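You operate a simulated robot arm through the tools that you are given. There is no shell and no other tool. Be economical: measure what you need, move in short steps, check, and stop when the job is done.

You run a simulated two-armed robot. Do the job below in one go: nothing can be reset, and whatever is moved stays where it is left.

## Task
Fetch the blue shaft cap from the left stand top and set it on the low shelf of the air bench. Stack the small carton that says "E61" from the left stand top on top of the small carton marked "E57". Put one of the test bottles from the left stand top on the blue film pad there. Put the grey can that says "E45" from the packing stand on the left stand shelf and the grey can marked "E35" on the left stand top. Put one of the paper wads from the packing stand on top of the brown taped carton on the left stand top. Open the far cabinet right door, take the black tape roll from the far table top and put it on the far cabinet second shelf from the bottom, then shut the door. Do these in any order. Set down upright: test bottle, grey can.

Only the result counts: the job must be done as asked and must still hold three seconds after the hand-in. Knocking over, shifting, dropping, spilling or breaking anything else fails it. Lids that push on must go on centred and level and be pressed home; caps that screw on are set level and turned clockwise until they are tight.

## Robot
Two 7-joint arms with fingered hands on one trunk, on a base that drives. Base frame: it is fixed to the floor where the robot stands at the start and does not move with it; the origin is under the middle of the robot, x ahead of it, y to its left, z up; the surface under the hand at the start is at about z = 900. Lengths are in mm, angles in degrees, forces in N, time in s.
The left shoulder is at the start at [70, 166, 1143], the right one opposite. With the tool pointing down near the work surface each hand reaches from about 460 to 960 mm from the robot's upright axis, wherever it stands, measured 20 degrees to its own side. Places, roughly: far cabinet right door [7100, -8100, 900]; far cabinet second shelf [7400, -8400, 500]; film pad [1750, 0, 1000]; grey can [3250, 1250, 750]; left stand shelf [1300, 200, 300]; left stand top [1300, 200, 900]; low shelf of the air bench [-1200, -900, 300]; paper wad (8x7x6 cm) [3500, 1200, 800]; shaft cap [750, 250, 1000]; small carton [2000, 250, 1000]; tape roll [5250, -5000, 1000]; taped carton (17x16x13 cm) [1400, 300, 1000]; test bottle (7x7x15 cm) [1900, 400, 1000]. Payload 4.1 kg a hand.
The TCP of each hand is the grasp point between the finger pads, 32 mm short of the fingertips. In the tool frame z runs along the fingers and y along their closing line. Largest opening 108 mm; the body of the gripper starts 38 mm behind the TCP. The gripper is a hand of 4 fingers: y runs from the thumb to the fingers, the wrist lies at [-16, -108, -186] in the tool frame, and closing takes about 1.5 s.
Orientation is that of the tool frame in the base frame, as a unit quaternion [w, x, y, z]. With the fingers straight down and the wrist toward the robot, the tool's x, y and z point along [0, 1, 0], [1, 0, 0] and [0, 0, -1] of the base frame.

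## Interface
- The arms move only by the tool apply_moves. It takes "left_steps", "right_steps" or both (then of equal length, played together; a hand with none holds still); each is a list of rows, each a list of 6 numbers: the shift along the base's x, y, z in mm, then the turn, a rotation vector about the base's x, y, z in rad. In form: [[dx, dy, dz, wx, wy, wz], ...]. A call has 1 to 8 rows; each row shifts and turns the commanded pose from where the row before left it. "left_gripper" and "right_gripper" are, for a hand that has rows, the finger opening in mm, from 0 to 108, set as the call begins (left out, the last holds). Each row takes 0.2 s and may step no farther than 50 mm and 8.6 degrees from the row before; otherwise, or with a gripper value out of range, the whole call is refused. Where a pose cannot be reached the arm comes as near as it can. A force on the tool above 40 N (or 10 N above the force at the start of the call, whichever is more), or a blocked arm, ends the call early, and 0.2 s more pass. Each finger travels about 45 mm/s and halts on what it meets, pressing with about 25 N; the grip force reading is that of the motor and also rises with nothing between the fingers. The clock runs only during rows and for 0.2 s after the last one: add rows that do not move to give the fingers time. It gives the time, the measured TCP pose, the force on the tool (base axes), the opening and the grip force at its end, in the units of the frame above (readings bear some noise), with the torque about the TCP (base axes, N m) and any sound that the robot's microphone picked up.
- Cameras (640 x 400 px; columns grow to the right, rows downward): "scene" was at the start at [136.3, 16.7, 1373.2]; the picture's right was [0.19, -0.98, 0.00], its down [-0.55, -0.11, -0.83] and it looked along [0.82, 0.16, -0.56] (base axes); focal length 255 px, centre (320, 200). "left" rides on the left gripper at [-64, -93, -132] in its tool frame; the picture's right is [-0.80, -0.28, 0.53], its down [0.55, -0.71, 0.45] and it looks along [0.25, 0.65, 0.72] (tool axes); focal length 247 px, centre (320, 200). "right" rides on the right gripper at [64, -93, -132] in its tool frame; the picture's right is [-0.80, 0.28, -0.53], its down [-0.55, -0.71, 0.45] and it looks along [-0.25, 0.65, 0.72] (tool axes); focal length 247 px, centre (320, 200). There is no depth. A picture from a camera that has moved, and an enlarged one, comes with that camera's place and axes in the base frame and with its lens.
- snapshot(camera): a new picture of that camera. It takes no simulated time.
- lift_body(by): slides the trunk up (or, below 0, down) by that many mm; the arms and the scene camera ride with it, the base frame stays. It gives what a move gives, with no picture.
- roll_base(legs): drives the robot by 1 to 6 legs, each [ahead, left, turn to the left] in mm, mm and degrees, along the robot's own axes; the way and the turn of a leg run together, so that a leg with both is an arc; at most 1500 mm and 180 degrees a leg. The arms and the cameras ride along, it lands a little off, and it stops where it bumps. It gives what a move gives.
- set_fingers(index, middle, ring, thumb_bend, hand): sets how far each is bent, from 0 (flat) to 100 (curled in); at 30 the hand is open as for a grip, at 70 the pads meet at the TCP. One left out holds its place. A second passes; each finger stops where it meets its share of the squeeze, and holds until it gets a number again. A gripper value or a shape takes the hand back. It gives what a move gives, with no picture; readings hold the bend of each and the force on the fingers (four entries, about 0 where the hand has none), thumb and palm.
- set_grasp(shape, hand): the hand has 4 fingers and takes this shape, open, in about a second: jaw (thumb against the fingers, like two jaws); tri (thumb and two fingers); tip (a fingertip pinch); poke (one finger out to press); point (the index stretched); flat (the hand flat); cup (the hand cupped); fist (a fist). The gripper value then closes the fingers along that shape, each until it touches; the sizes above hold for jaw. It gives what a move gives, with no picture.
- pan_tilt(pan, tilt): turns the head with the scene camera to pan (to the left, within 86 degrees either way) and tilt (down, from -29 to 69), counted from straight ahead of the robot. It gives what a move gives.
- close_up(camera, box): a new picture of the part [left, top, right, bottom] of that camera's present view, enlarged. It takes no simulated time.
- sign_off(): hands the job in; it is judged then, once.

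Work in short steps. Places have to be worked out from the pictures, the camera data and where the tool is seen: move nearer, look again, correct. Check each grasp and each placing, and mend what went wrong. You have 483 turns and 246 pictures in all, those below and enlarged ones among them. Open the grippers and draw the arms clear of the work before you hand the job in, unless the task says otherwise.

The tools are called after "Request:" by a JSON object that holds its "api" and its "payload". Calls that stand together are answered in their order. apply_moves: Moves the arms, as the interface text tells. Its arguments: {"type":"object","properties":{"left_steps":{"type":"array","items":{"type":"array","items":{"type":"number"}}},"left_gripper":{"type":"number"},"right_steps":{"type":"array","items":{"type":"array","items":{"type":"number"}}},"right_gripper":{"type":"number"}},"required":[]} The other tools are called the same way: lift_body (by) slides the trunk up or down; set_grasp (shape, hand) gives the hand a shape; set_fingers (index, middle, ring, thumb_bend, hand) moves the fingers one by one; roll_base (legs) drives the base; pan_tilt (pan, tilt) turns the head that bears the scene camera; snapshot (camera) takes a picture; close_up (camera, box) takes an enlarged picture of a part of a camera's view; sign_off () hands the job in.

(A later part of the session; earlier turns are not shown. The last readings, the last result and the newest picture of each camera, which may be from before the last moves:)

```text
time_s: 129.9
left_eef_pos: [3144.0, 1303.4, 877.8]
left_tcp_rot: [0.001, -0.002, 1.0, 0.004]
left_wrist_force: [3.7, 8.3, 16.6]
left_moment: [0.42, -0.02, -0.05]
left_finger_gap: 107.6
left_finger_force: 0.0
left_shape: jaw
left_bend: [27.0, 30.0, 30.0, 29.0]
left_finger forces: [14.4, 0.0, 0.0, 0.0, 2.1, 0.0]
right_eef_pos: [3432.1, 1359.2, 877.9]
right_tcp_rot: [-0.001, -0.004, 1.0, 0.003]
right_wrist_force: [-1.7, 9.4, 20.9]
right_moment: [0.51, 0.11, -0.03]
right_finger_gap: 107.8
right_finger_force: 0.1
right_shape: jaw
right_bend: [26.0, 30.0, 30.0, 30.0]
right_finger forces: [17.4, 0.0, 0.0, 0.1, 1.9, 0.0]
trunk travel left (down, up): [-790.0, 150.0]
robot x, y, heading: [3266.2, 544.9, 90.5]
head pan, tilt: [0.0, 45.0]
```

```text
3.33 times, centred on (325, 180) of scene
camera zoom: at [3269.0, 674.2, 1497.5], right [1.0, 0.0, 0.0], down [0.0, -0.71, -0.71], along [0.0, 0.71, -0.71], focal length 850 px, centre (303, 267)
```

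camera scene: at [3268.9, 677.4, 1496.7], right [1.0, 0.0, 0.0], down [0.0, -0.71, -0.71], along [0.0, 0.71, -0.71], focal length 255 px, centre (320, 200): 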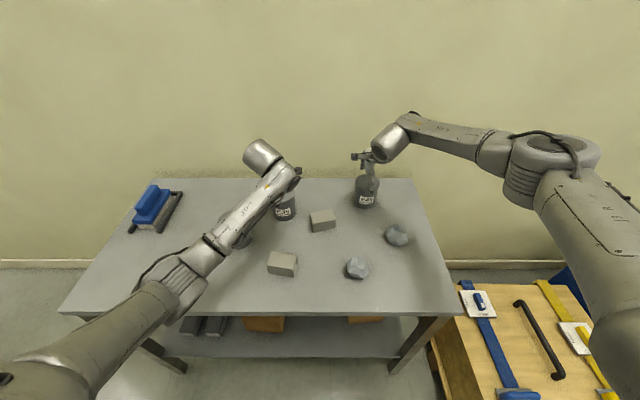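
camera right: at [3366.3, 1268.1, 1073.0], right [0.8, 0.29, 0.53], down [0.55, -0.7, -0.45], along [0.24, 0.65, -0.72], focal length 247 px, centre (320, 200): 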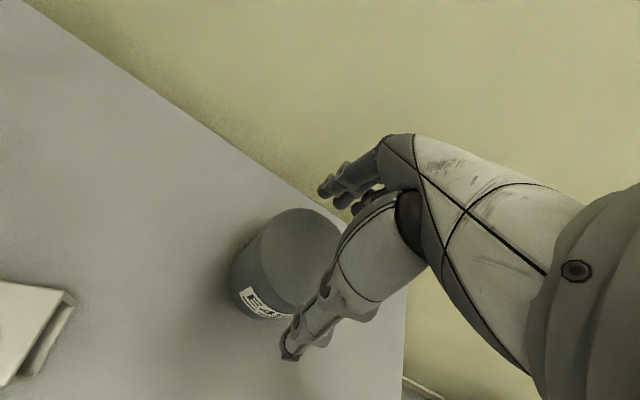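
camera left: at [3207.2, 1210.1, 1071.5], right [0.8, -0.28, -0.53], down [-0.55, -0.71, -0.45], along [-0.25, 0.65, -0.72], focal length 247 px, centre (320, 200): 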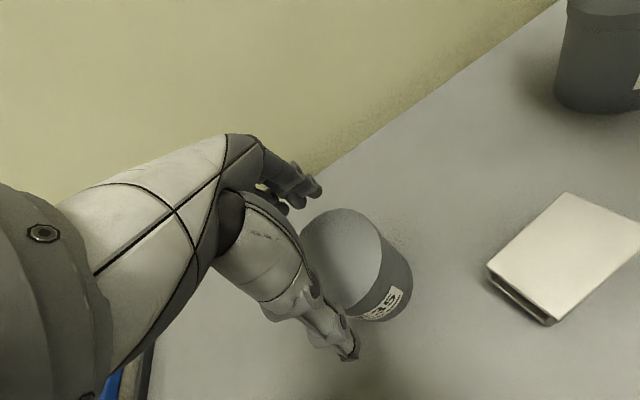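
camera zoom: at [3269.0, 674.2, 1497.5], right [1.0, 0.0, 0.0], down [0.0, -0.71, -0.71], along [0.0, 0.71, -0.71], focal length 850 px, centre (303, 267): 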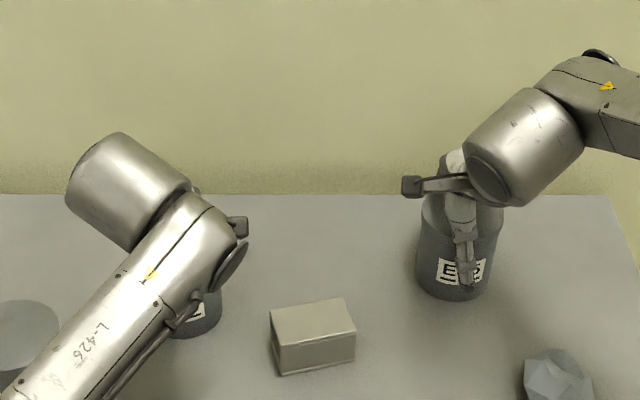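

The index fingers touch the can rims when this deep, so I back up 12 mm to relieve them.

Request:
{"api": "apply_moves", "payload": {"left_steps": [[0, 0, 10, 0, 0, 0], [0, 0, 6, 0, 0, 0], [0, 0, 0, 0, 0, 0]], "right_steps": [[0, 0, 10, 0, 0, 0], [0, 0, 6, 0, 0, 0], [0, 0, 0, 0, 0, 0]]}}

Request:
{"api": "snapshot", "payload": {"camera": "left"}}

Request:
{"api": "snapshot", "payload": {"camera": "right"}}

```text
time_s: 130.7
left_eef_pos: [3141.5, 1303.6, 889.1]
left_tcp_rot: [0.001, -0.002, 1.0, 0.0]
left_wrist_force: [-0.2, -0.2, 0.3]
left_moment: [0.0, 0.0, -0.02]
left_finger_gap: 107.9
left_finger_force: 0.2
left_shape: jaw
left_bend: [30.0, 30.0, 30.0, 30.0]
left_finger forces: [0.0, 0.1, 0.1, 0.0, 0.3, 0.1]
right_eef_pos: [3431.6, 1359.7, 887.3]
right_tcp_rot: [0.002, -0.004, 1.0, 0.0]
right_wrist_force: [-0.3, -1.0, 0.6]
right_moment: [0.08, 0.01, 0.04]
right_finger_gap: 108.0
right_finger_force: 0.0
right_shape: jaw
right_bend: [30.0, 30.0, 30.0, 29.0]
right_finger forces: [0.2, 0.0, 0.0, 0.0, 1.1, 0.1]
trunk travel left (down, up): [-790.0, 150.0]
robot x, y, heading: [3268.1, 544.8, 90.0]
head pan, tilt: [0.0, 45.0]
```

```text
173 pictures are left
camera left: at [3206.6, 1211.1, 1020.5], right [0.8, -0.28, -0.53], down [-0.55, -0.71, -0.45], along [-0.25, 0.65, -0.72], focal length 247 px, centre (320, 200)
```

left: 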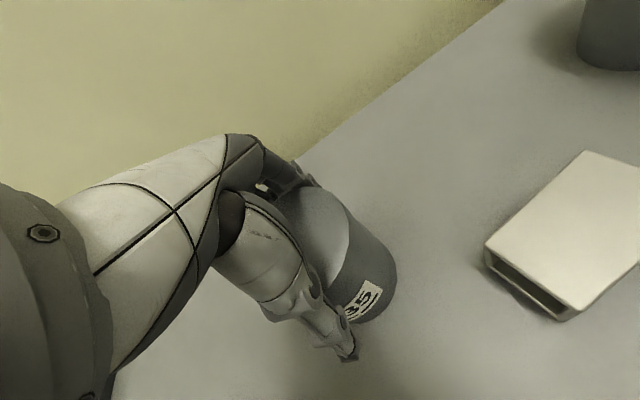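

```text
172 pictures are left
camera right: at [3368.1, 1267.2, 1018.7], right [0.8, 0.29, 0.53], down [0.55, -0.7, -0.45], along [0.25, 0.65, -0.72], focal length 247 px, centre (320, 200)
```

right: 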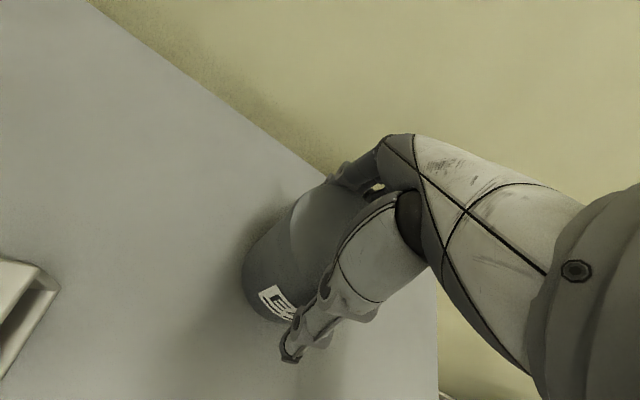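

Both cans are between the fingers with almost no force. I close both hands.

Request:
{"api": "apply_moves", "payload": {"left_steps": [[0, 0, 0, 0, 0, 0], [0, 0, 0, 0, 0, 0], [0, 0, 0, 0, 0, 0], [0, 0, 0, 0, 0, 0], [0, 0, 0, 0, 0, 0], [0, 0, 0, 0, 0, 0]], "right_steps": [[0, 0, 0, 0, 0, 0], [0, 0, 0, 0, 0, 0], [0, 0, 0, 0, 0, 0], [0, 0, 0, 0, 0, 0], [0, 0, 0, 0, 0, 0], [0, 0, 0, 0, 0, 0]], "left_gripper": 40, "right_gripper": 40}}

Request:
{"api": "apply_moves", "payload": {"left_steps": [[0, 0, 10, 0, 0, 0], [0, 0, 15, 0, 0, 0], [0, 0, 25, 0, 0, 0], [0, 0, 0, 0, 0, 0]], "right_steps": [[0, 0, 10, 0, 0, 0], [0, 0, 15, 0, 0, 0], [0, 0, 25, 0, 0, 0], [0, 0, 0, 0, 0, 0]]}}

Request:
{"api": "snapshot", "payload": {"camera": "scene"}}

```text
time_s: 132.1
left_eef_pos: [3141.4, 1304.9, 889.5]
left_tcp_rot: [0.0, -0.002, 1.0, -0.001]
left_wrist_force: [-0.2, -0.1, 0.1]
left_moment: [0.01, -0.04, 0.0]
left_finger_gap: 78.4
left_finger_force: 25.3
left_shape: jaw
left_bend: [27.0, 36.0, 35.0, 59.0]
left_finger forces: [11.5, 7.1, 3.1, 0.1, 22.0, 0.0]
right_eef_pos: [3432.3, 1360.9, 887.7]
right_tcp_rot: [0.0, -0.004, 1.0, 0.001]
right_wrist_force: [-0.1, -0.4, 4.8]
right_moment: [0.28, -0.06, -0.03]
right_finger_gap: 89.0
right_finger_force: 24.9
right_shape: jaw
right_bend: [26.0, 36.0, 35.0, 43.0]
right_finger forces: [16.8, 9.1, 3.4, 0.0, 31.5, 0.0]
trunk travel left (down, up): [-790.0, 150.0]
robot x, y, heading: [3271.0, 544.9, 90.1]
head pan, tilt: [0.0, 45.0]
```

```text
time_s: 133.1
left_eef_pos: [3142.9, 1305.6, 937.3]
left_tcp_rot: [-0.001, -0.003, 1.0, -0.001]
left_wrist_force: [-0.6, 0.5, -4.6]
left_moment: [0.02, -0.05, 0.03]
left_finger_gap: 78.8
left_finger_force: 24.7
left_shape: jaw
left_bend: [27.0, 36.0, 35.0, 59.0]
left_finger forces: [11.6, 7.1, 3.1, 0.1, 21.9, 0.0]
right_eef_pos: [3433.0, 1361.9, 936.5]
right_tcp_rot: [0.001, -0.003, 1.0, -0.001]
right_wrist_force: [0.1, 0.8, -4.9]
right_moment: [-0.04, 0.06, -0.03]
right_finger_gap: 88.7
right_finger_force: 24.9
right_shape: jaw
right_bend: [27.0, 36.0, 35.0, 43.0]
right_finger forces: [16.4, 8.6, 2.9, 0.1, 27.6, 0.0]
trunk travel left (down, up): [-790.0, 150.0]
robot x, y, heading: [3269.9, 550.0, 90.3]
head pan, tilt: [0.0, 45.0]
```

```text
171 pictures are left
camera scene: at [3268.9, 680.6, 1496.3], right [1.0, 0.0, 0.0], down [0.0, -0.71, -0.71], along [0.0, 0.71, -0.71], focal length 255 px, centre (320, 200)
```

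scene: 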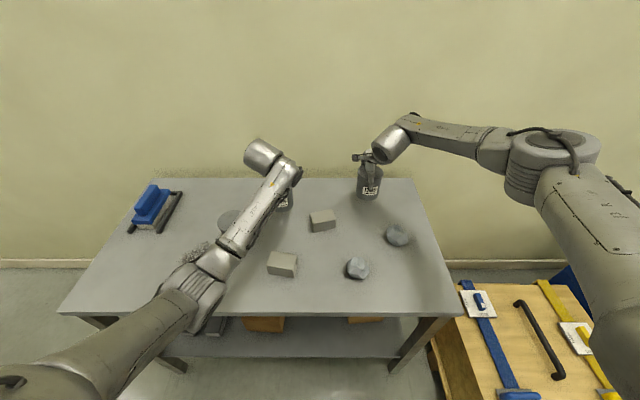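

Both cans are lifted (about 0.5 kg each). I raise them more and check with the hand cameras.

Request:
{"api": "apply_moves", "payload": {"left_steps": [[0, 0, 40, 0, 0, 0], [0, 0, 40, 0, 0, 0], [0, 0, 40, 0, 0, 0], [0, 0, 20, 0, 0, 0], [0, 0, 0, 0, 0, 0]], "right_steps": [[0, 0, 40, 0, 0, 0], [0, 0, 40, 0, 0, 0], [0, 0, 40, 0, 0, 0], [0, 0, 20, 0, 0, 0], [0, 0, 0, 0, 0, 0]]}}

Request:
{"api": "snapshot", "payload": {"camera": "left"}}

Request:
{"api": "snapshot", "payload": {"camera": "right"}}

Request:
{"api": "close_up", "payload": {"camera": "scene", "box": [220, 90, 420, 220]}}

```text
time_s: 134.3
left_eef_pos: [3140.1, 1306.6, 1078.3]
left_tcp_rot: [0.0, -0.002, 1.0, -0.001]
left_wrist_force: [0.1, 0.6, -5.3]
left_moment: [0.0, -0.04, -0.06]
left_finger_gap: 78.6
left_finger_force: 25.0
left_shape: jaw
left_bend: [27.0, 36.0, 35.0, 59.0]
left_finger forces: [11.7, 7.1, 3.4, 0.1, 21.9, 0.1]
right_eef_pos: [3432.4, 1360.8, 1075.6]
right_tcp_rot: [0.0, -0.003, 1.0, -0.001]
right_wrist_force: [-0.2, 0.0, -4.7]
right_moment: [0.02, 0.01, 0.04]
right_finger_gap: 88.9
right_finger_force: 24.9
right_shape: jaw
right_bend: [27.0, 36.0, 36.0, 43.0]
right_finger forces: [16.1, 8.4, 2.9, 0.0, 27.1, 0.0]
trunk travel left (down, up): [-790.0, 150.0]
robot x, y, heading: [3273.1, 544.1, 90.2]
head pan, tilt: [0.0, 45.0]
```

```text
170 pictures are left
camera left: at [3205.1, 1213.4, 1209.9], right [0.8, -0.28, -0.53], down [-0.55, -0.71, -0.45], along [-0.25, 0.65, -0.72], focal length 247 px, centre (320, 200)
```

left: 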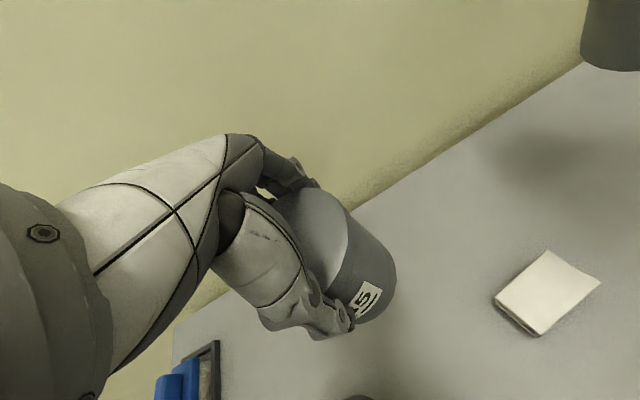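

```text
169 pictures are left
camera right: at [3369.0, 1268.8, 1206.3], right [0.8, 0.29, 0.53], down [0.55, -0.7, -0.45], along [0.24, 0.65, -0.72], focal length 247 px, centre (320, 200)
```

right: 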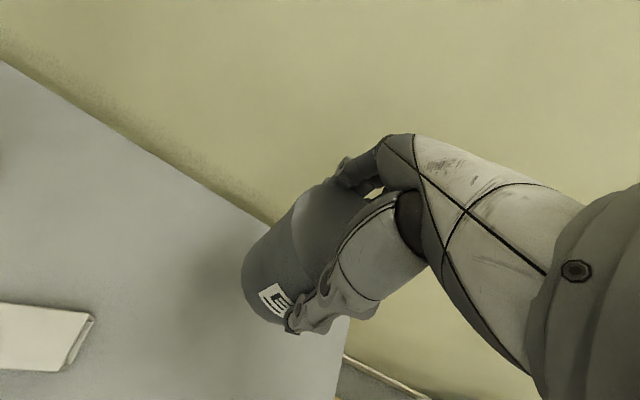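

```text
3.08 times, centred on (320, 155) of scene
camera zoom: at [3269.0, 680.6, 1496.3], right [1.0, 0.0, 0.0], down [0.0, -0.71, -0.71], along [0.0, 0.71, -0.71], focal length 784 px, centre (320, 338)
```

zoom: 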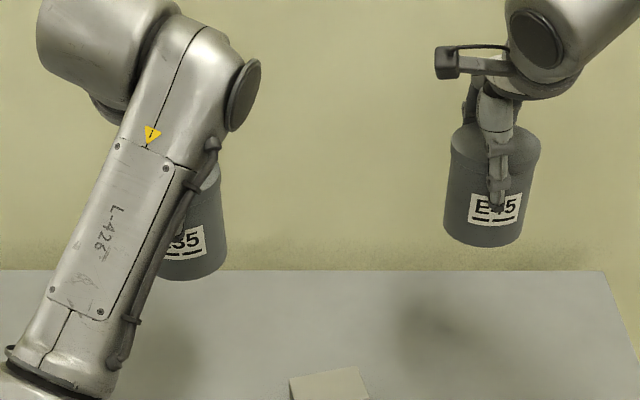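

Both cans hang upright. I draw the arms in and drive back around to the left stand.

Request:
{"api": "apply_moves", "payload": {"left_steps": [[0, -45, 0, 0, 0, 0], [0, -45, 0, 0, 0, 0], [0, -45, 0, 0, 0, 0], [0, -45, 0, 0, 0, 0], [0, -20, 0, 0, 0, 0]], "right_steps": [[0, -45, 0, 0, 0, 0], [0, -45, 0, 0, 0, 0], [0, -45, 0, 0, 0, 0], [0, -45, 0, 0, 0, 0], [0, -45, 0, 0, 0, 0]]}}

Request:
{"api": "roll_base", "payload": {"legs": [[-1420, 0, 0], [0, 1090, 0]]}}

Request:
{"api": "pan_tilt", "payload": {"pan": 0, "tilt": 40}}

Request:
{"api": "snapshot", "payload": {"camera": "scene"}}

```text
time_s: 135.7
left_eef_pos: [3094.2, 1116.2, 1082.5]
left_tcp_rot: [-0.044, -0.03, 0.998, 0.012]
left_wrist_force: [0.2, 0.5, -4.0]
left_moment: [0.0, -0.03, 0.01]
left_finger_gap: 78.3
left_finger_force: 25.0
left_shape: jaw
left_bend: [27.0, 36.0, 35.0, 59.0]
left_finger forces: [12.0, 7.2, 3.6, 0.1, 22.4, 0.0]
right_eef_pos: [3432.0, 1134.5, 1075.8]
right_tcp_rot: [0.0, -0.003, 1.0, 0.0]
right_wrist_force: [1.1, 1.1, -4.8]
right_moment: [0.0, 0.01, 0.02]
right_finger_gap: 88.8
right_finger_force: 25.8
right_shape: jaw
right_bend: [27.0, 36.0, 36.0, 43.0]
right_finger forces: [15.5, 8.6, 3.1, 0.1, 26.3, 0.0]
trunk travel left (down, up): [-790.0, 150.0]
robot x, y, heading: [3272.4, 547.7, 90.2]
head pan, tilt: [0.0, 45.0]
stopped in row 5 (left hand): the arm was blocked; the commanded pose is now the measured one
```

```text
time_s: 147.9
left_eef_pos: [2005.9, -285.8, 1083.2]
left_tcp_rot: [-0.044, -0.029, 0.999, 0.012]
left_wrist_force: [0.0, 0.2, -3.9]
left_moment: [-0.03, -0.02, 0.0]
left_finger_gap: 78.1
left_finger_force: 24.9
left_shape: jaw
left_bend: [27.0, 36.0, 35.0, 59.0]
left_finger forces: [11.9, 7.3, 3.5, 0.0, 22.4, 0.1]
right_eef_pos: [2343.5, -269.8, 1075.7]
right_tcp_rot: [0.0, -0.003, 1.0, 0.0]
right_wrist_force: [0.4, 0.1, -4.1]
right_moment: [0.0, 0.06, -0.01]
right_finger_gap: 88.8
right_finger_force: 25.6
right_shape: jaw
right_bend: [27.0, 36.0, 36.0, 43.0]
right_finger forces: [15.3, 8.4, 3.1, 0.0, 26.3, 0.1]
trunk travel left (down, up): [-790.0, 150.0]
robot x, y, heading: [2180.8, -858.7, 90.0]
head pan, tilt: [0.0, 45.0]
```

```text
time_s: 148.6
left_eef_pos: [2004.4, -286.4, 1083.5]
left_tcp_rot: [-0.045, -0.029, 0.999, 0.013]
left_wrist_force: [-0.7, -0.2, -4.0]
left_moment: [0.0, -0.07, 0.01]
left_finger_gap: 78.1
left_finger_force: 25.4
left_shape: jaw
left_bend: [27.0, 36.0, 35.0, 59.0]
left_finger forces: [12.0, 7.4, 3.4, 0.0, 22.3, 0.0]
right_eef_pos: [2342.8, -269.7, 1076.0]
right_tcp_rot: [0.001, -0.004, 1.0, 0.001]
right_wrist_force: [0.2, -0.3, -4.9]
right_moment: [-0.02, 0.07, -0.04]
right_finger_gap: 88.9
right_finger_force: 25.2
right_shape: jaw
right_bend: [27.0, 36.0, 36.0, 43.0]
right_finger forces: [15.4, 8.4, 3.2, 0.1, 26.3, 0.1]
trunk travel left (down, up): [-790.0, 150.0]
robot x, y, heading: [2181.0, -856.8, 90.2]
head pan, tilt: [0.0, 40.0]
```

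```text
167 pictures are left
camera scene: at [2178.7, -720.5, 1503.7], right [1.0, 0.0, 0.0], down [0.0, -0.64, -0.77], along [0.0, 0.77, -0.64], focal length 255 px, centre (320, 200)
```

scene: 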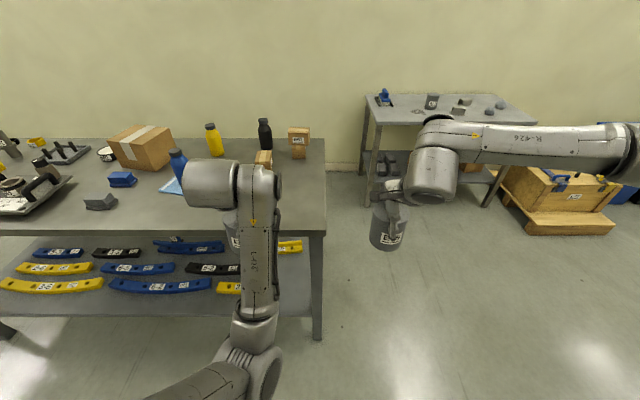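

The left arm hit a joint limit and tilted by ~6°; I'll level it. First I drive ahead, then extend and level the left hand.

Request:
{"api": "roll_base", "payload": {"legs": [[200, 0, 0]]}}

Request:
{"api": "apply_moves", "payload": {"left_steps": [[0, 30, 0, -0.013, -0.045, -0.029], [0, 30, 0, -0.013, -0.045, -0.029], [0, 0, 0, 0, 0, 0]]}}

Request:
{"api": "snapshot", "payload": {"camera": "scene"}}

Request:
{"api": "snapshot", "payload": {"camera": "left"}}

```text
time_s: 150.2
left_eef_pos: [2002.8, -81.7, 1083.2]
left_tcp_rot: [-0.044, -0.03, 0.999, 0.012]
left_wrist_force: [-0.8, -0.8, -5.1]
left_moment: [-0.02, -0.07, 0.0]
left_finger_gap: 78.1
left_finger_force: 25.3
left_shape: jaw
left_bend: [27.0, 36.0, 35.0, 59.0]
left_finger forces: [12.1, 7.3, 3.5, 0.1, 22.3, 0.0]
right_eef_pos: [2340.7, -63.5, 1076.8]
right_tcp_rot: [0.0, -0.005, 1.0, 0.0]
right_wrist_force: [0.0, 0.0, -4.7]
right_moment: [-0.01, 0.02, -0.01]
right_finger_gap: 88.9
right_finger_force: 25.1
right_shape: jaw
right_bend: [27.0, 36.0, 36.0, 43.0]
right_finger forces: [15.3, 8.5, 3.1, 0.1, 26.3, 0.1]
trunk travel left (down, up): [-790.0, 150.0]
robot x, y, heading: [2176.7, -651.4, 90.2]
head pan, tilt: [0.0, 40.0]
```

```text
time_s: 151.0
left_eef_pos: [2002.1, -21.0, 1083.7]
left_tcp_rot: [0.0, -0.001, 1.0, 0.0]
left_wrist_force: [0.1, -0.9, -4.1]
left_moment: [0.01, -0.04, 0.02]
left_finger_gap: 78.2
left_finger_force: 24.6
left_shape: jaw
left_bend: [27.0, 36.0, 35.0, 59.0]
left_finger forces: [11.7, 7.3, 3.7, 0.0, 22.0, 0.0]
right_eef_pos: [2342.7, -62.4, 1075.7]
right_tcp_rot: [0.0, -0.004, 1.0, 0.001]
right_wrist_force: [0.9, 0.2, -4.5]
right_moment: [0.03, 0.0, 0.01]
right_finger_gap: 88.7
right_finger_force: 24.9
right_shape: jaw
right_bend: [27.0, 36.0, 36.0, 43.0]
right_finger forces: [15.2, 8.3, 3.2, 0.0, 26.1, 0.0]
trunk travel left (down, up): [-790.0, 150.0]
robot x, y, heading: [2177.9, -647.0, 90.1]
head pan, tilt: [0.0, 40.0]
```

```text
166 pictures are left
camera scene: at [2178.0, -514.9, 1503.8], right [1.0, 0.01, 0.0], down [0.0, -0.64, -0.77], along [0.0, 0.77, -0.64], focal length 255 px, centre (320, 200)
```

scene: 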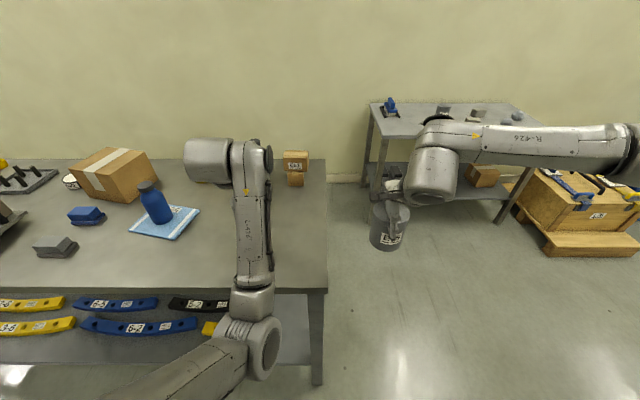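

```text
165 pictures are left
camera left: at [2067.9, -113.7, 1215.0], right [0.8, -0.28, -0.53], down [-0.55, -0.71, -0.45], along [-0.25, 0.65, -0.72], focal length 247 px, centre (320, 200)
```

left: 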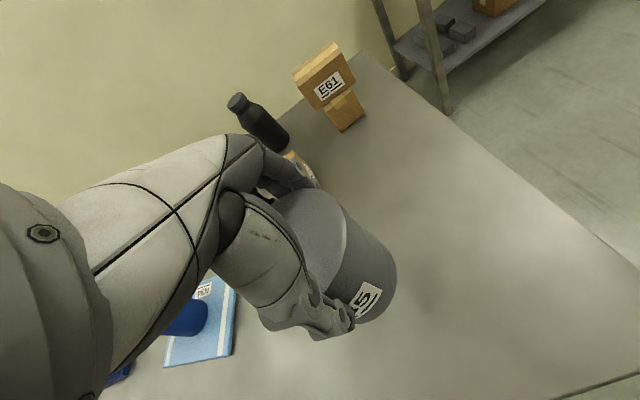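

Clear table below. I lower the E35 can.

Request:
{"api": "apply_moves", "payload": {"left_steps": [[0, 0, -40, 0, 0, 0], [0, 0, -35, 0, 0, 0], [0, 0, -15, 0, 0, 0], [0, 0, -5, 0, 0, 0], [0, 0, 0, 0, 0, 0]]}}

Request:
{"api": "apply_moves", "payload": {"left_steps": [[0, 0, -3, 0, 0, 0], [0, 0, -3, 0, 0, 0], [0, 0, 0, 0, 0, 0]]}}

```text
time_s: 152.2
left_eef_pos: [1995.1, -15.2, 995.1]
left_tcp_rot: [-0.007, -0.004, 1.0, 0.007]
left_wrist_force: [-0.4, 0.8, -4.1]
left_moment: [-0.04, -0.06, -0.04]
left_finger_gap: 78.4
left_finger_force: 25.0
left_shape: jaw
left_bend: [27.0, 36.0, 35.0, 59.0]
left_finger forces: [11.7, 7.2, 3.7, 0.0, 22.0, 0.0]
right_eef_pos: [2341.5, -63.5, 1076.2]
right_tcp_rot: [0.0, -0.004, 1.0, 0.001]
right_wrist_force: [0.1, 0.3, -4.3]
right_moment: [0.02, 0.01, -0.01]
right_finger_gap: 88.9
right_finger_force: 24.9
right_shape: jaw
right_bend: [27.0, 36.0, 36.0, 43.0]
right_finger forces: [15.3, 8.4, 3.1, 0.1, 26.3, 0.0]
trunk travel left (down, up): [-790.0, 150.0]
robot x, y, heading: [2180.8, -649.7, 90.3]
head pan, tilt: [0.0, 40.0]
```

```text
time_s: 153.0
left_eef_pos: [1996.2, -14.0, 989.5]
left_tcp_rot: [-0.007, -0.004, 1.0, 0.008]
left_wrist_force: [-0.3, 0.8, -0.5]
left_moment: [0.0, 0.03, 0.0]
left_finger_gap: 78.0
left_finger_force: 24.4
left_shape: jaw
left_bend: [27.0, 36.0, 35.0, 59.0]
left_finger forces: [12.1, 7.6, 3.9, 0.0, 21.5, 0.0]
right_eef_pos: [2340.5, -64.0, 1075.7]
right_tcp_rot: [0.0, -0.004, 1.0, 0.0]
right_wrist_force: [-0.3, 0.2, -4.6]
right_moment: [0.0, 0.01, -0.01]
right_finger_gap: 88.7
right_finger_force: 25.0
right_shape: jaw
right_bend: [27.0, 36.0, 36.0, 43.0]
right_finger forces: [15.3, 8.4, 3.1, 0.1, 26.2, 0.0]
trunk travel left (down, up): [-790.0, 150.0]
robot x, y, heading: [2173.2, -648.7, 90.5]
head pan, tilt: [0.0, 40.0]
```

First contact. I level the last degree and press down 2 mm more.

Request:
{"api": "apply_moves", "payload": {"left_steps": [[0, 0, 0, -0.016, -0.014, -0.008], [0, 0, -2, 0, 0, 0], [0, 0, 0, 0, 0, 0]]}}

Request:
{"api": "close_up", "payload": {"camera": "left", "box": [200, 160, 440, 360]}}

```text
time_s: 153.8
left_eef_pos: [1996.1, -19.9, 986.6]
left_tcp_rot: [-0.001, 0.0, 1.0, -0.002]
left_wrist_force: [-1.5, 9.0, 36.0]
left_moment: [0.74, 0.21, -0.04]
left_finger_gap: 76.3
left_finger_force: 24.7
left_shape: jaw
left_bend: [26.0, 33.0, 33.0, 62.0]
left_finger forces: [15.0, 10.3, 4.8, 0.0, 19.4, 0.0]
right_eef_pos: [2342.2, -65.8, 1077.5]
right_tcp_rot: [0.0, -0.003, 1.0, 0.002]
right_wrist_force: [-0.5, -0.1, -4.4]
right_moment: [-0.02, 0.03, 0.03]
right_finger_gap: 88.8
right_finger_force: 25.1
right_shape: jaw
right_bend: [27.0, 36.0, 36.0, 43.0]
right_finger forces: [15.3, 8.4, 3.1, 0.0, 26.2, 0.0]
trunk travel left (down, up): [-790.0, 150.0]
robot x, y, heading: [2176.9, -647.7, 90.0]
head pan, tilt: [0.0, 40.0]
```

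```text
2.00 times, centred on (320, 260) of left
camera zoom: at [2060.5, -112.9, 1117.8], right [0.8, -0.29, -0.53], down [-0.55, -0.71, -0.44], along [-0.25, 0.65, -0.72], focal length 494 px, centre (320, 80)
```

zoom: 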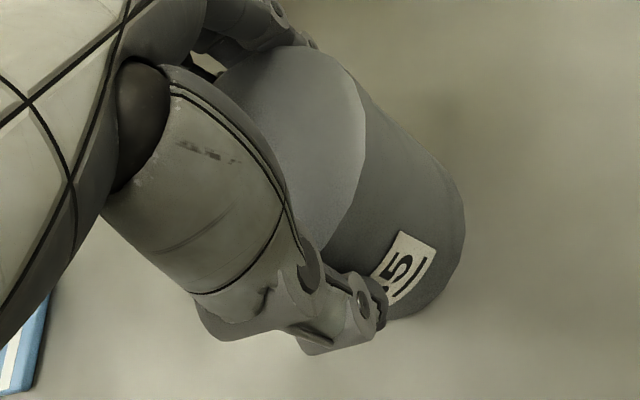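

A bit too firm; I ease up 2 mm, then open.

Request:
{"api": "apply_moves", "payload": {"left_steps": [[0, 0, 2, 0, 0, 0], [0, 0, 0, 0, 0, 0]]}}

Request:
{"api": "apply_moves", "payload": {"left_steps": [[0, 0, 0, 0, 0, 0], [0, 0, 0, 0, 0, 0], [0, 0, 0, 0, 0, 0], [0, 0, 0, 0, 0, 0], [0, 0, 0, 0, 0, 0]], "left_gripper": 108}}

Request:
{"api": "snapshot", "payload": {"camera": "left"}}

```text
time_s: 154.4
left_eef_pos: [1994.8, -20.5, 985.6]
left_tcp_rot: [0.0, -0.001, 1.0, -0.004]
left_wrist_force: [-0.3, 11.2, 33.4]
left_moment: [0.78, 0.16, -0.11]
left_finger_gap: 76.5
left_finger_force: 25.0
left_shape: jaw
left_bend: [26.0, 33.0, 33.0, 62.0]
left_finger forces: [15.4, 10.7, 4.7, 0.0, 18.7, 0.0]
right_eef_pos: [2342.3, -64.6, 1076.4]
right_tcp_rot: [0.0, -0.004, 1.0, 0.0]
right_wrist_force: [-0.1, -0.2, -4.4]
right_moment: [-0.01, 0.05, 0.0]
right_finger_gap: 88.9
right_finger_force: 25.4
right_shape: jaw
right_bend: [27.0, 36.0, 36.0, 43.0]
right_finger forces: [15.3, 8.4, 3.0, 0.0, 26.3, 0.0]
trunk travel left (down, up): [-790.0, 150.0]
robot x, y, heading: [2179.1, -650.8, 90.4]
head pan, tilt: [0.0, 40.0]
```

```text
time_s: 155.6
left_eef_pos: [1994.1, -20.7, 982.1]
left_tcp_rot: [0.0, -0.001, 1.0, -0.007]
left_wrist_force: [0.8, 1.2, -1.3]
left_moment: [-0.02, 0.03, 0.01]
left_finger_gap: 107.7
left_finger_force: 0.1
left_shape: jaw
left_bend: [30.0, 30.0, 30.0, 30.0]
left_finger forces: [0.8, 0.0, 0.0, 0.0, 0.3, 0.0]
right_eef_pos: [2341.2, -63.7, 1076.2]
right_tcp_rot: [0.001, -0.004, 1.0, 0.0]
right_wrist_force: [0.0, -0.6, -4.6]
right_moment: [0.01, 0.03, 0.01]
right_finger_gap: 88.5
right_finger_force: 25.0
right_shape: jaw
right_bend: [27.0, 36.0, 36.0, 43.0]
right_finger forces: [15.4, 8.4, 3.1, 0.0, 26.2, 0.0]
trunk travel left (down, up): [-790.0, 150.0]
robot x, y, heading: [2182.4, -651.1, 90.3]
head pan, tilt: [0.0, 40.0]
```

```text
163 pictures are left
camera left: at [2059.1, -111.1, 1115.9], right [0.8, -0.29, -0.53], down [-0.55, -0.71, -0.44], along [-0.25, 0.64, -0.73], focal length 247 px, centre (320, 200)
```

left: 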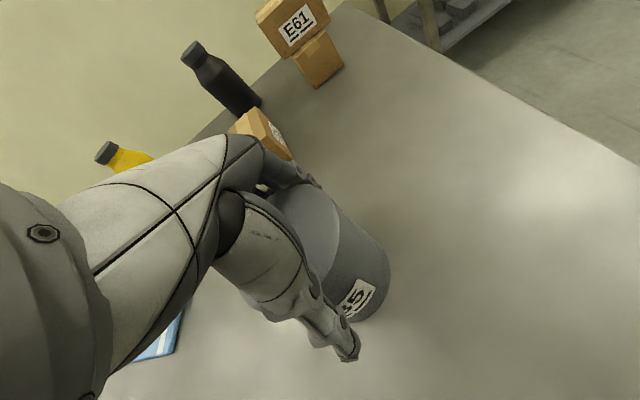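

Released. I raise straight up with the trunk to avoid any sideways arm motion.

Request:
{"api": "lift_body", "payload": {"by": 130}}

Request:
{"api": "snapshot", "payload": {"camera": "left"}}

Request:
{"api": "snapshot", "payload": {"camera": "scene"}}

```text
time_s: 157.2
left_eef_pos: [1994.5, -19.1, 1112.6]
left_tcp_rot: [0.0, -0.001, 1.0, -0.006]
left_wrist_force: [-0.4, 0.2, -0.3]
left_moment: [0.03, 0.02, 0.03]
left_finger_gap: 107.9
left_finger_force: 0.0
left_shape: jaw
left_bend: [30.0, 30.0, 30.0, 30.0]
left_finger forces: [0.0, 0.1, 0.0, 0.0, 0.0, 0.1]
right_eef_pos: [2341.6, -63.0, 1206.4]
right_tcp_rot: [0.0, -0.004, 1.0, 0.001]
right_wrist_force: [-0.6, 0.5, -4.2]
right_moment: [0.02, 0.04, -0.01]
right_finger_gap: 89.0
right_finger_force: 25.0
right_shape: jaw
right_bend: [27.0, 36.0, 36.0, 43.0]
right_finger forces: [15.3, 8.4, 3.1, 0.0, 26.2, 0.0]
trunk travel left (down, up): [-920.0, 20.0]
robot x, y, heading: [2179.1, -650.4, 90.3]
head pan, tilt: [0.0, 40.0]
```

```text
162 pictures are left
camera left: at [2059.0, -110.9, 1245.2], right [0.8, -0.29, -0.53], down [-0.55, -0.71, -0.44], along [-0.25, 0.64, -0.73], focal length 247 px, centre (320, 200)
```

left: 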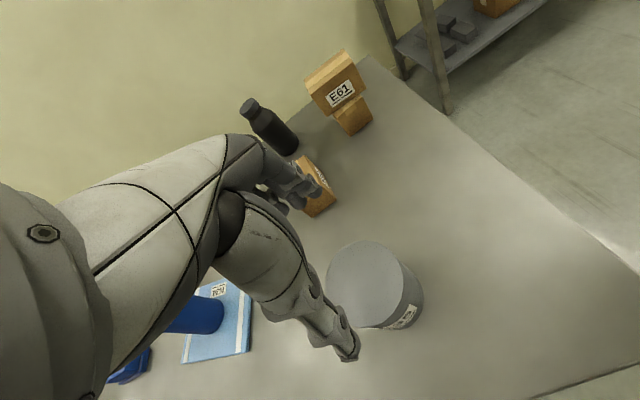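

```text
161 pictures are left
camera scene: at [2178.0, -514.7, 1633.7], right [1.0, 0.01, 0.0], down [0.0, -0.64, -0.77], along [0.0, 0.77, -0.64], focal length 255 px, centre (320, 200)
```

scene: 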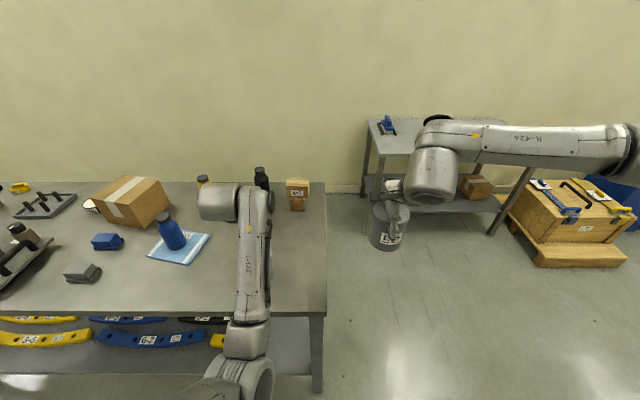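

E35 stands upright on the top. Now for the E45 can: I tuck the left hand, back off, and line the right hand up with the free right end of the shelf.

Request:
{"api": "apply_moves", "payload": {"left_steps": [[0, -15, 40, 0, 0, 0], [0, -25, 40, 0, 0, 0], [0, -45, 10, 0, 0, 0], [0, -35, 0, 0, 0, 0]]}}

Request:
{"api": "roll_base", "payload": {"legs": [[-200, 0, 0], [0, 300, 0]]}}

Request:
{"api": "lift_body", "payload": {"by": -400}}

Request:
{"api": "pan_tilt", "payload": {"pan": -15, "tilt": 35}}

Request:
{"api": "snapshot", "payload": {"camera": "scene"}}

```text
time_s: 158.1
left_eef_pos: [1930.7, -98.1, 1207.6]
left_tcp_rot: [-0.061, -0.04, 0.997, 0.003]
left_wrist_force: [-0.4, 0.6, 1.1]
left_moment: [0.0, -0.03, 0.04]
left_finger_gap: 107.9
left_finger_force: 0.1
left_shape: jaw
left_bend: [30.0, 30.0, 30.0, 30.0]
left_finger forces: [0.0, 0.0, 0.0, 0.0, 0.1, 0.0]
left hand out of reach, approached as far as the arm can: row 4
right_eef_pos: [2340.8, -62.7, 1204.9]
right_tcp_rot: [0.001, -0.004, 1.0, 0.0]
right_wrist_force: [-0.8, 0.0, -4.9]
right_moment: [-0.02, -0.01, 0.01]
right_finger_gap: 88.6
right_finger_force: 25.4
right_shape: jaw
right_bend: [27.0, 36.0, 36.0, 43.0]
right_finger forces: [15.2, 8.4, 3.0, 0.0, 26.0, 0.0]
trunk travel left (down, up): [-920.0, 20.0]
robot x, y, heading: [2177.7, -647.9, 90.4]
head pan, tilt: [0.0, 40.0]
stopped in row 4 (left hand): the arm was blocked; the commanded pose is now the measured one
```

```text
time_s: 161.4
left_eef_pos: [1633.5, -301.0, 1207.0]
left_tcp_rot: [-0.062, -0.039, 0.997, 0.003]
left_wrist_force: [-0.2, -0.6, -0.5]
left_moment: [0.02, -0.02, 0.0]
left_finger_gap: 107.8
left_finger_force: 0.0
left_shape: jaw
left_bend: [30.0, 30.0, 30.0, 30.0]
left_finger forces: [0.0, 0.0, 0.0, 0.0, 0.0, 0.0]
right_eef_pos: [2043.1, -266.9, 1205.8]
right_tcp_rot: [0.0, -0.002, 1.0, 0.0]
right_wrist_force: [0.8, 0.0, -5.2]
right_moment: [0.01, 0.02, -0.01]
right_finger_gap: 88.8
right_finger_force: 24.8
right_shape: jaw
right_bend: [27.0, 36.0, 36.0, 43.0]
right_finger forces: [15.2, 8.4, 3.0, 0.0, 26.0, 0.1]
trunk travel left (down, up): [-920.0, 20.0]
robot x, y, heading: [1879.8, -852.8, 90.1]
head pan, tilt: [0.0, 40.0]
```

```text
time_s: 165.2
left_eef_pos: [1632.2, -302.3, 807.2]
left_tcp_rot: [-0.061, -0.039, 0.997, 0.003]
left_wrist_force: [-0.3, -0.2, 0.9]
left_moment: [-0.02, 0.0, -0.02]
left_finger_gap: 107.8
left_finger_force: 0.0
left_shape: jaw
left_bend: [30.0, 30.0, 30.0, 30.0]
left_finger forces: [0.1, 0.0, 0.0, 0.0, 0.1, 0.0]
right_eef_pos: [2040.6, -267.9, 807.3]
right_tcp_rot: [0.002, -0.002, 1.0, 0.0]
right_wrist_force: [-0.6, 0.0, -4.2]
right_moment: [-0.03, 0.02, 0.02]
right_finger_gap: 88.7
right_finger_force: 24.8
right_shape: jaw
right_bend: [27.0, 36.0, 36.0, 43.0]
right_finger forces: [15.2, 8.3, 2.9, 0.1, 26.0, 0.0]
trunk travel left (down, up): [-520.0, 420.0]
robot x, y, heading: [1875.8, -850.9, 90.1]
head pan, tilt: [0.0, 40.0]
```

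```text
time_s: 166.0
left_eef_pos: [1632.6, -301.2, 807.9]
left_tcp_rot: [-0.061, -0.039, 0.997, 0.003]
left_wrist_force: [0.3, 0.6, 0.1]
left_moment: [-0.01, -0.01, 0.03]
left_finger_gap: 108.1
left_finger_force: 0.0
left_shape: jaw
left_bend: [30.0, 30.0, 30.0, 30.0]
left_finger forces: [0.0, 0.1, 0.1, 0.1, 0.0, 0.0]
right_eef_pos: [2040.6, -267.3, 806.6]
right_tcp_rot: [0.001, -0.003, 1.0, 0.0]
right_wrist_force: [-0.3, 0.7, -5.2]
right_moment: [0.02, 0.06, -0.01]
right_finger_gap: 88.9
right_finger_force: 24.8
right_shape: jaw
right_bend: [27.0, 36.0, 36.0, 43.0]
right_finger forces: [15.2, 8.4, 2.9, 0.0, 25.9, 0.1]
trunk travel left (down, up): [-520.0, 420.0]
robot x, y, heading: [1879.6, -853.9, 90.2]
head pan, tilt: [-15.0, 35.0]
```

```text
160 pictures are left
camera scene: at [1899.3, -718.1, 1241.3], right [0.97, -0.26, 0.0], down [-0.15, -0.56, -0.82], along [0.21, 0.79, -0.57], focal length 255 px, centre (320, 200)
```

scene: 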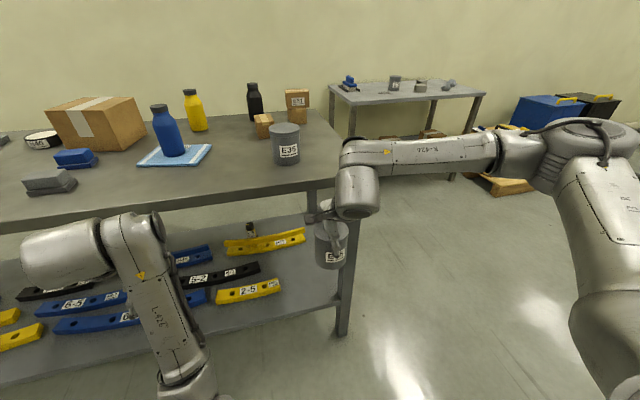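

The right front of the shelf (x 1930–2120, y −60…200) is free. I lower further.

Request:
{"api": "lift_body", "payload": {"by": -360}}

Request:
{"api": "apply_moves", "payload": {"right_steps": [[0, 44, 0, 0, 0, 0], [0, 44, 0, 0, 0, 0], [0, 44, 0, 0, 0, 0], [0, 44, 0, 0, 0, 0], [0, 44, 0, 0, 0, 0], [0, 42, 0, 0, 0, 0], [0, 0, 0, 0, 0, 0]]}}

Request:
{"api": "snapshot", "payload": {"camera": "scene"}}

Request:
{"api": "snapshot", "payload": {"camera": "right"}}

```text
time_s: 169.5
left_eef_pos: [1631.8, -301.2, 447.9]
left_tcp_rot: [-0.061, -0.038, 0.997, 0.002]
left_wrist_force: [-0.2, 0.6, 0.0]
left_moment: [0.03, 0.01, -0.02]
left_finger_gap: 107.7
left_finger_force: 0.0
left_shape: jaw
left_bend: [30.0, 30.0, 30.0, 30.0]
left_finger forces: [0.0, 0.0, 0.0, 0.1, 0.0, 0.0]
right_eef_pos: [2041.2, -266.9, 445.8]
right_tcp_rot: [0.002, -0.002, 1.0, 0.001]
right_wrist_force: [-0.7, -0.7, -4.5]
right_moment: [-0.01, 0.05, -0.01]
right_finger_gap: 88.5
right_finger_force: 25.2
right_shape: jaw
right_bend: [27.0, 36.0, 36.0, 43.0]
right_finger forces: [15.2, 8.3, 3.0, 0.0, 25.9, 0.0]
trunk travel left (down, up): [-160.0, 780.0]
robot x, y, heading: [1876.6, -852.7, 90.1]
head pan, tilt: [-15.0, 35.0]
```

```text
time_s: 171.3
left_eef_pos: [1614.8, -309.7, 449.0]
left_tcp_rot: [-0.058, -0.047, 0.997, 0.005]
left_wrist_force: [-1.2, 0.3, -0.6]
left_moment: [0.02, -0.02, -0.03]
left_finger_gap: 107.9
left_finger_force: 0.0
left_shape: jaw
left_bend: [30.0, 30.0, 30.0, 30.0]
left_finger forces: [0.0, 0.1, 0.0, 0.0, 0.0, 0.0]
right_eef_pos: [1989.8, -14.6, 454.3]
right_tcp_rot: [0.003, -0.035, 0.999, 0.004]
right_wrist_force: [-0.2, 0.6, -5.0]
right_moment: [-0.01, 0.05, 0.02]
right_finger_gap: 88.8
right_finger_force: 25.2
right_shape: jaw
right_bend: [27.0, 36.0, 36.0, 43.0]
right_finger forces: [15.3, 8.2, 3.5, 0.2, 25.9, 0.1]
trunk travel left (down, up): [-160.0, 780.0]
robot x, y, heading: [1873.1, -855.7, 91.2]
head pan, tilt: [-15.0, 35.0]
stopped in row 7 (right hand): the arm was blocked; the commanded pose is now the measured one
```

```text
159 pictures are left
camera scene: at [1885.8, -724.9, 882.8], right [0.97, -0.24, 0.01], down [-0.13, -0.55, -0.82], along [0.2, 0.8, -0.57], focal length 255 px, centre (320, 200)
```

scene: 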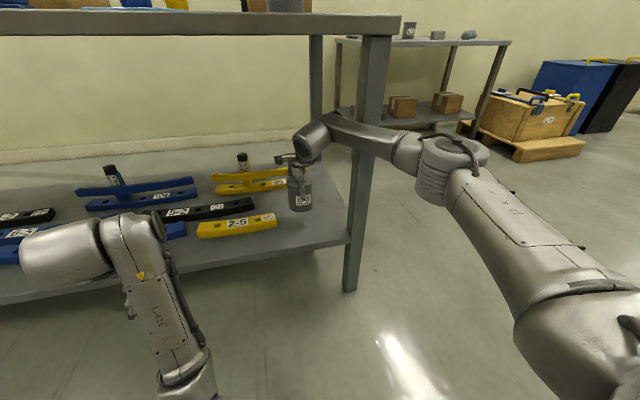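

```text
158 pictures are left
camera right: at [1931.3, -112.3, 584.9], right [0.77, 0.33, 0.54], down [0.6, -0.66, -0.45], along [0.21, 0.67, -0.71], focal length 247 px, centre (320, 200)
```

right: 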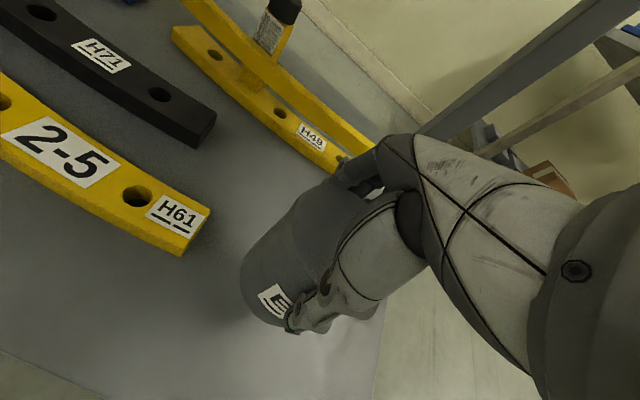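

The right forearm met the table's corner leg. I back the hand straight out the way it came and will approach from the stand's end instead, where there is more room between the legs.

Request:
{"api": "apply_moves", "payload": {"right_steps": [[0, -30, 0, 0, 0, 0], [0, -44, 0, 0, 0, 0], [0, -44, 0, 0, 0, 0], [0, -44, 0, 0, 0, 0], [0, -44, 0, 0, 0, 0], [0, -44, 0, 0, 0, 0]]}}

Request:
{"api": "snapshot", "payload": {"camera": "scene"}}

```text
time_s: 172.7
left_eef_pos: [1621.1, -304.7, 447.0]
left_tcp_rot: [-0.062, -0.045, 0.997, 0.003]
left_wrist_force: [0.3, -0.4, -0.2]
left_moment: [0.0, -0.01, 0.02]
left_finger_gap: 107.9
left_finger_force: 0.0
left_shape: jaw
left_bend: [30.0, 30.0, 30.0, 30.0]
left_finger forces: [0.0, 0.1, 0.0, 0.0, 0.0, 0.1]
right_eef_pos: [2002.3, -261.3, 448.7]
right_tcp_rot: [-0.001, -0.027, 1.0, 0.0]
right_wrist_force: [0.0, 0.0, -4.5]
right_moment: [0.02, 0.02, 0.01]
right_finger_gap: 88.8
right_finger_force: 25.3
right_shape: jaw
right_bend: [27.0, 36.0, 36.0, 43.0]
right_finger forces: [15.2, 8.2, 3.7, 0.0, 25.6, 0.0]
trunk travel left (down, up): [-160.0, 780.0]
robot x, y, heading: [1870.4, -854.5, 90.9]
head pan, tilt: [-15.0, 35.0]
```

```text
157 pictures are left
camera scene: at [1892.7, -718.8, 881.4], right [0.97, -0.24, 0.0], down [-0.14, -0.56, -0.82], along [0.2, 0.79, -0.57], focal length 255 px, centre (320, 200)
```

scene: 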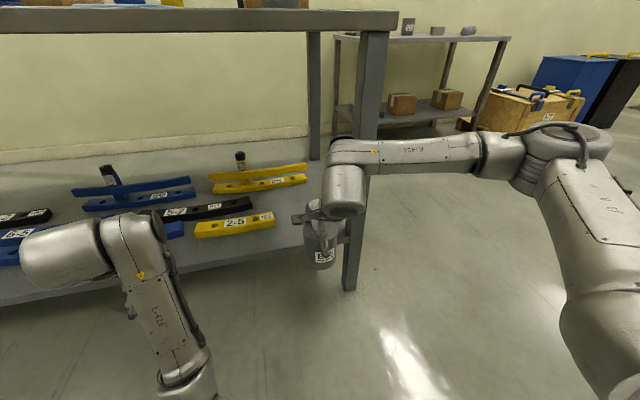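

I drive around to the stand's end, facing it.

Request:
{"api": "roll_base", "payload": {"legs": [[-350, 0, 0], [0, -1030, 0], [0, 0, 89.1]]}}

Request:
{"api": "roll_base", "payload": {"legs": [[0, -1130, 0]]}}

Request:
{"api": "pan_tilt", "payload": {"pan": 0, "tilt": 30}}

Request:
{"api": "snapshot", "payload": {"camera": "scene"}}

```text
time_s: 183.7
left_eef_pos: [2354.7, -1436.4, 447.4]
left_tcp_rot: [0.045, 0.741, -0.668, 0.042]
left_wrist_force: [-0.1, 0.0, -0.3]
left_moment: [-0.01, 0.03, 0.03]
left_finger_gap: 107.8
left_finger_force: 0.0
left_shape: jaw
left_bend: [30.0, 30.0, 30.0, 30.0]
left_finger forces: [0.0, 0.0, 0.0, 0.0, 0.0, 0.1]
right_eef_pos: [2303.7, -1055.3, 447.9]
right_tcp_rot: [-0.001, 0.73, -0.683, 0.001]
right_wrist_force: [0.1, 0.4, -3.1]
right_moment: [-0.02, 0.01, -0.02]
right_finger_gap: 88.7
right_finger_force: 24.9
right_shape: jaw
right_bend: [27.0, 36.0, 36.0, 43.0]
right_finger forces: [14.4, 7.6, 3.4, 0.1, 24.0, 0.0]
trunk travel left (down, up): [-160.0, 780.0]
robot x, y, heading: [2897.0, -1175.3, -178.6]
head pan, tilt: [-15.0, 35.0]
```

```text
time_s: 189.4
left_eef_pos: [2317.7, -321.2, 446.6]
left_tcp_rot: [0.044, 0.747, -0.662, 0.042]
left_wrist_force: [-0.8, 0.1, 1.0]
left_moment: [0.03, -0.01, -0.02]
left_finger_gap: 107.8
left_finger_force: 0.0
left_shape: jaw
left_bend: [30.0, 30.0, 30.0, 30.0]
left_finger forces: [0.0, 0.0, 0.1, 0.0, 0.1, 0.0]
right_eef_pos: [2262.2, 60.5, 448.5]
right_tcp_rot: [0.0, 0.736, -0.677, 0.001]
right_wrist_force: [-0.5, -0.3, -3.8]
right_moment: [-0.03, 0.01, 0.01]
right_finger_gap: 88.5
right_finger_force: 25.1
right_shape: jaw
right_bend: [27.0, 36.0, 36.0, 43.0]
right_finger forces: [14.3, 7.7, 3.3, 0.0, 23.9, 0.1]
trunk travel left (down, up): [-160.0, 780.0]
robot x, y, heading: [2866.1, -53.7, -177.5]
head pan, tilt: [-15.0, 35.0]
```

```text
time_s: 190.2
left_eef_pos: [2318.8, -321.8, 447.2]
left_tcp_rot: [0.044, 0.747, -0.662, 0.043]
left_wrist_force: [0.5, 0.1, -1.0]
left_moment: [0.02, -0.05, 0.0]
left_finger_gap: 107.9
left_finger_force: 0.0
left_shape: jaw
left_bend: [30.0, 30.0, 30.0, 30.0]
left_finger forces: [0.1, 0.0, 0.0, 0.1, 0.1, 0.1]
right_eef_pos: [2261.5, 58.3, 449.1]
right_tcp_rot: [0.0, 0.735, -0.678, 0.001]
right_wrist_force: [0.5, 0.6, -4.9]
right_moment: [-0.02, 0.0, 0.01]
right_finger_gap: 88.6
right_finger_force: 25.1
right_shape: jaw
right_bend: [27.0, 36.0, 36.0, 43.0]
right_finger forces: [14.4, 7.6, 3.4, 0.0, 24.0, 0.1]
trunk travel left (down, up): [-160.0, 780.0]
robot x, y, heading: [2862.5, -54.8, -177.4]
head pan, tilt: [0.0, 30.0]
```

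```text
156 pictures are left
camera scene: at [2717.7, -59.5, 889.1], right [-0.04, 1.0, 0.0], down [0.5, 0.02, -0.87], along [-0.86, -0.04, -0.5], focal length 255 px, centre (320, 200)
```

scene: 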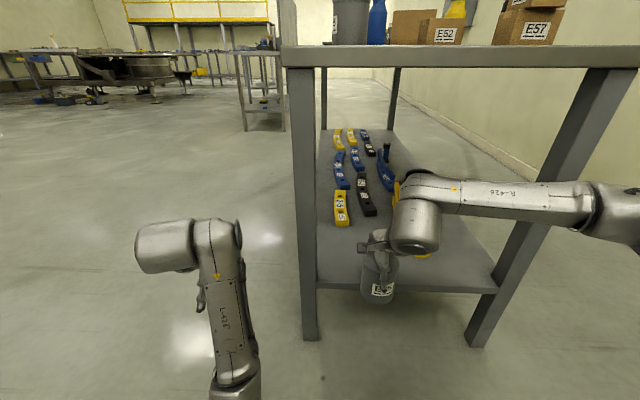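

Top items all stand (E57 label confirmed). I move the can in over the shelf end.

Request:
{"api": "apply_moves", "payload": {"right_steps": [[-42, 6, 0, 0, 0, 0], [-42, 6, 0, 0, 0, 0], [-42, 6, 0, 0, 0, 0]]}}

Request:
{"api": "snapshot", "payload": {"camera": "scene"}}

```text
time_s: 191.0
left_eef_pos: [2317.6, -321.6, 447.1]
left_tcp_rot: [0.045, 0.747, -0.662, 0.042]
left_wrist_force: [-0.3, -0.6, -0.4]
left_moment: [-0.01, -0.01, 0.0]
left_finger_gap: 108.0
left_finger_force: 0.0
left_shape: jaw
left_bend: [30.0, 30.0, 30.0, 30.0]
left_finger forces: [0.1, 0.1, 0.0, 0.0, 0.1, 0.0]
right_eef_pos: [2137.1, 79.2, 447.2]
right_tcp_rot: [0.0, 0.736, -0.677, 0.001]
right_wrist_force: [-1.4, -1.0, -4.5]
right_moment: [-0.06, 0.03, -0.02]
right_finger_gap: 88.7
right_finger_force: 25.3
right_shape: jaw
right_bend: [27.0, 36.0, 36.0, 43.0]
right_finger forces: [14.5, 7.7, 3.7, 0.0, 24.4, 0.1]
trunk travel left (down, up): [-160.0, 780.0]
robot x, y, heading: [2862.6, -50.5, -177.6]
head pan, tilt: [0.0, 30.0]
```

```text
155 pictures are left
camera scene: at [2717.6, -59.5, 889.1], right [-0.04, 1.0, 0.0], down [0.5, 0.02, -0.87], along [-0.86, -0.04, -0.5], focal length 255 px, centre (320, 200)
```

scene: 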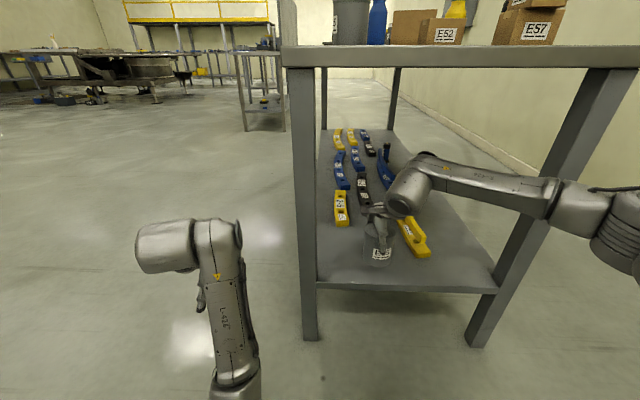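

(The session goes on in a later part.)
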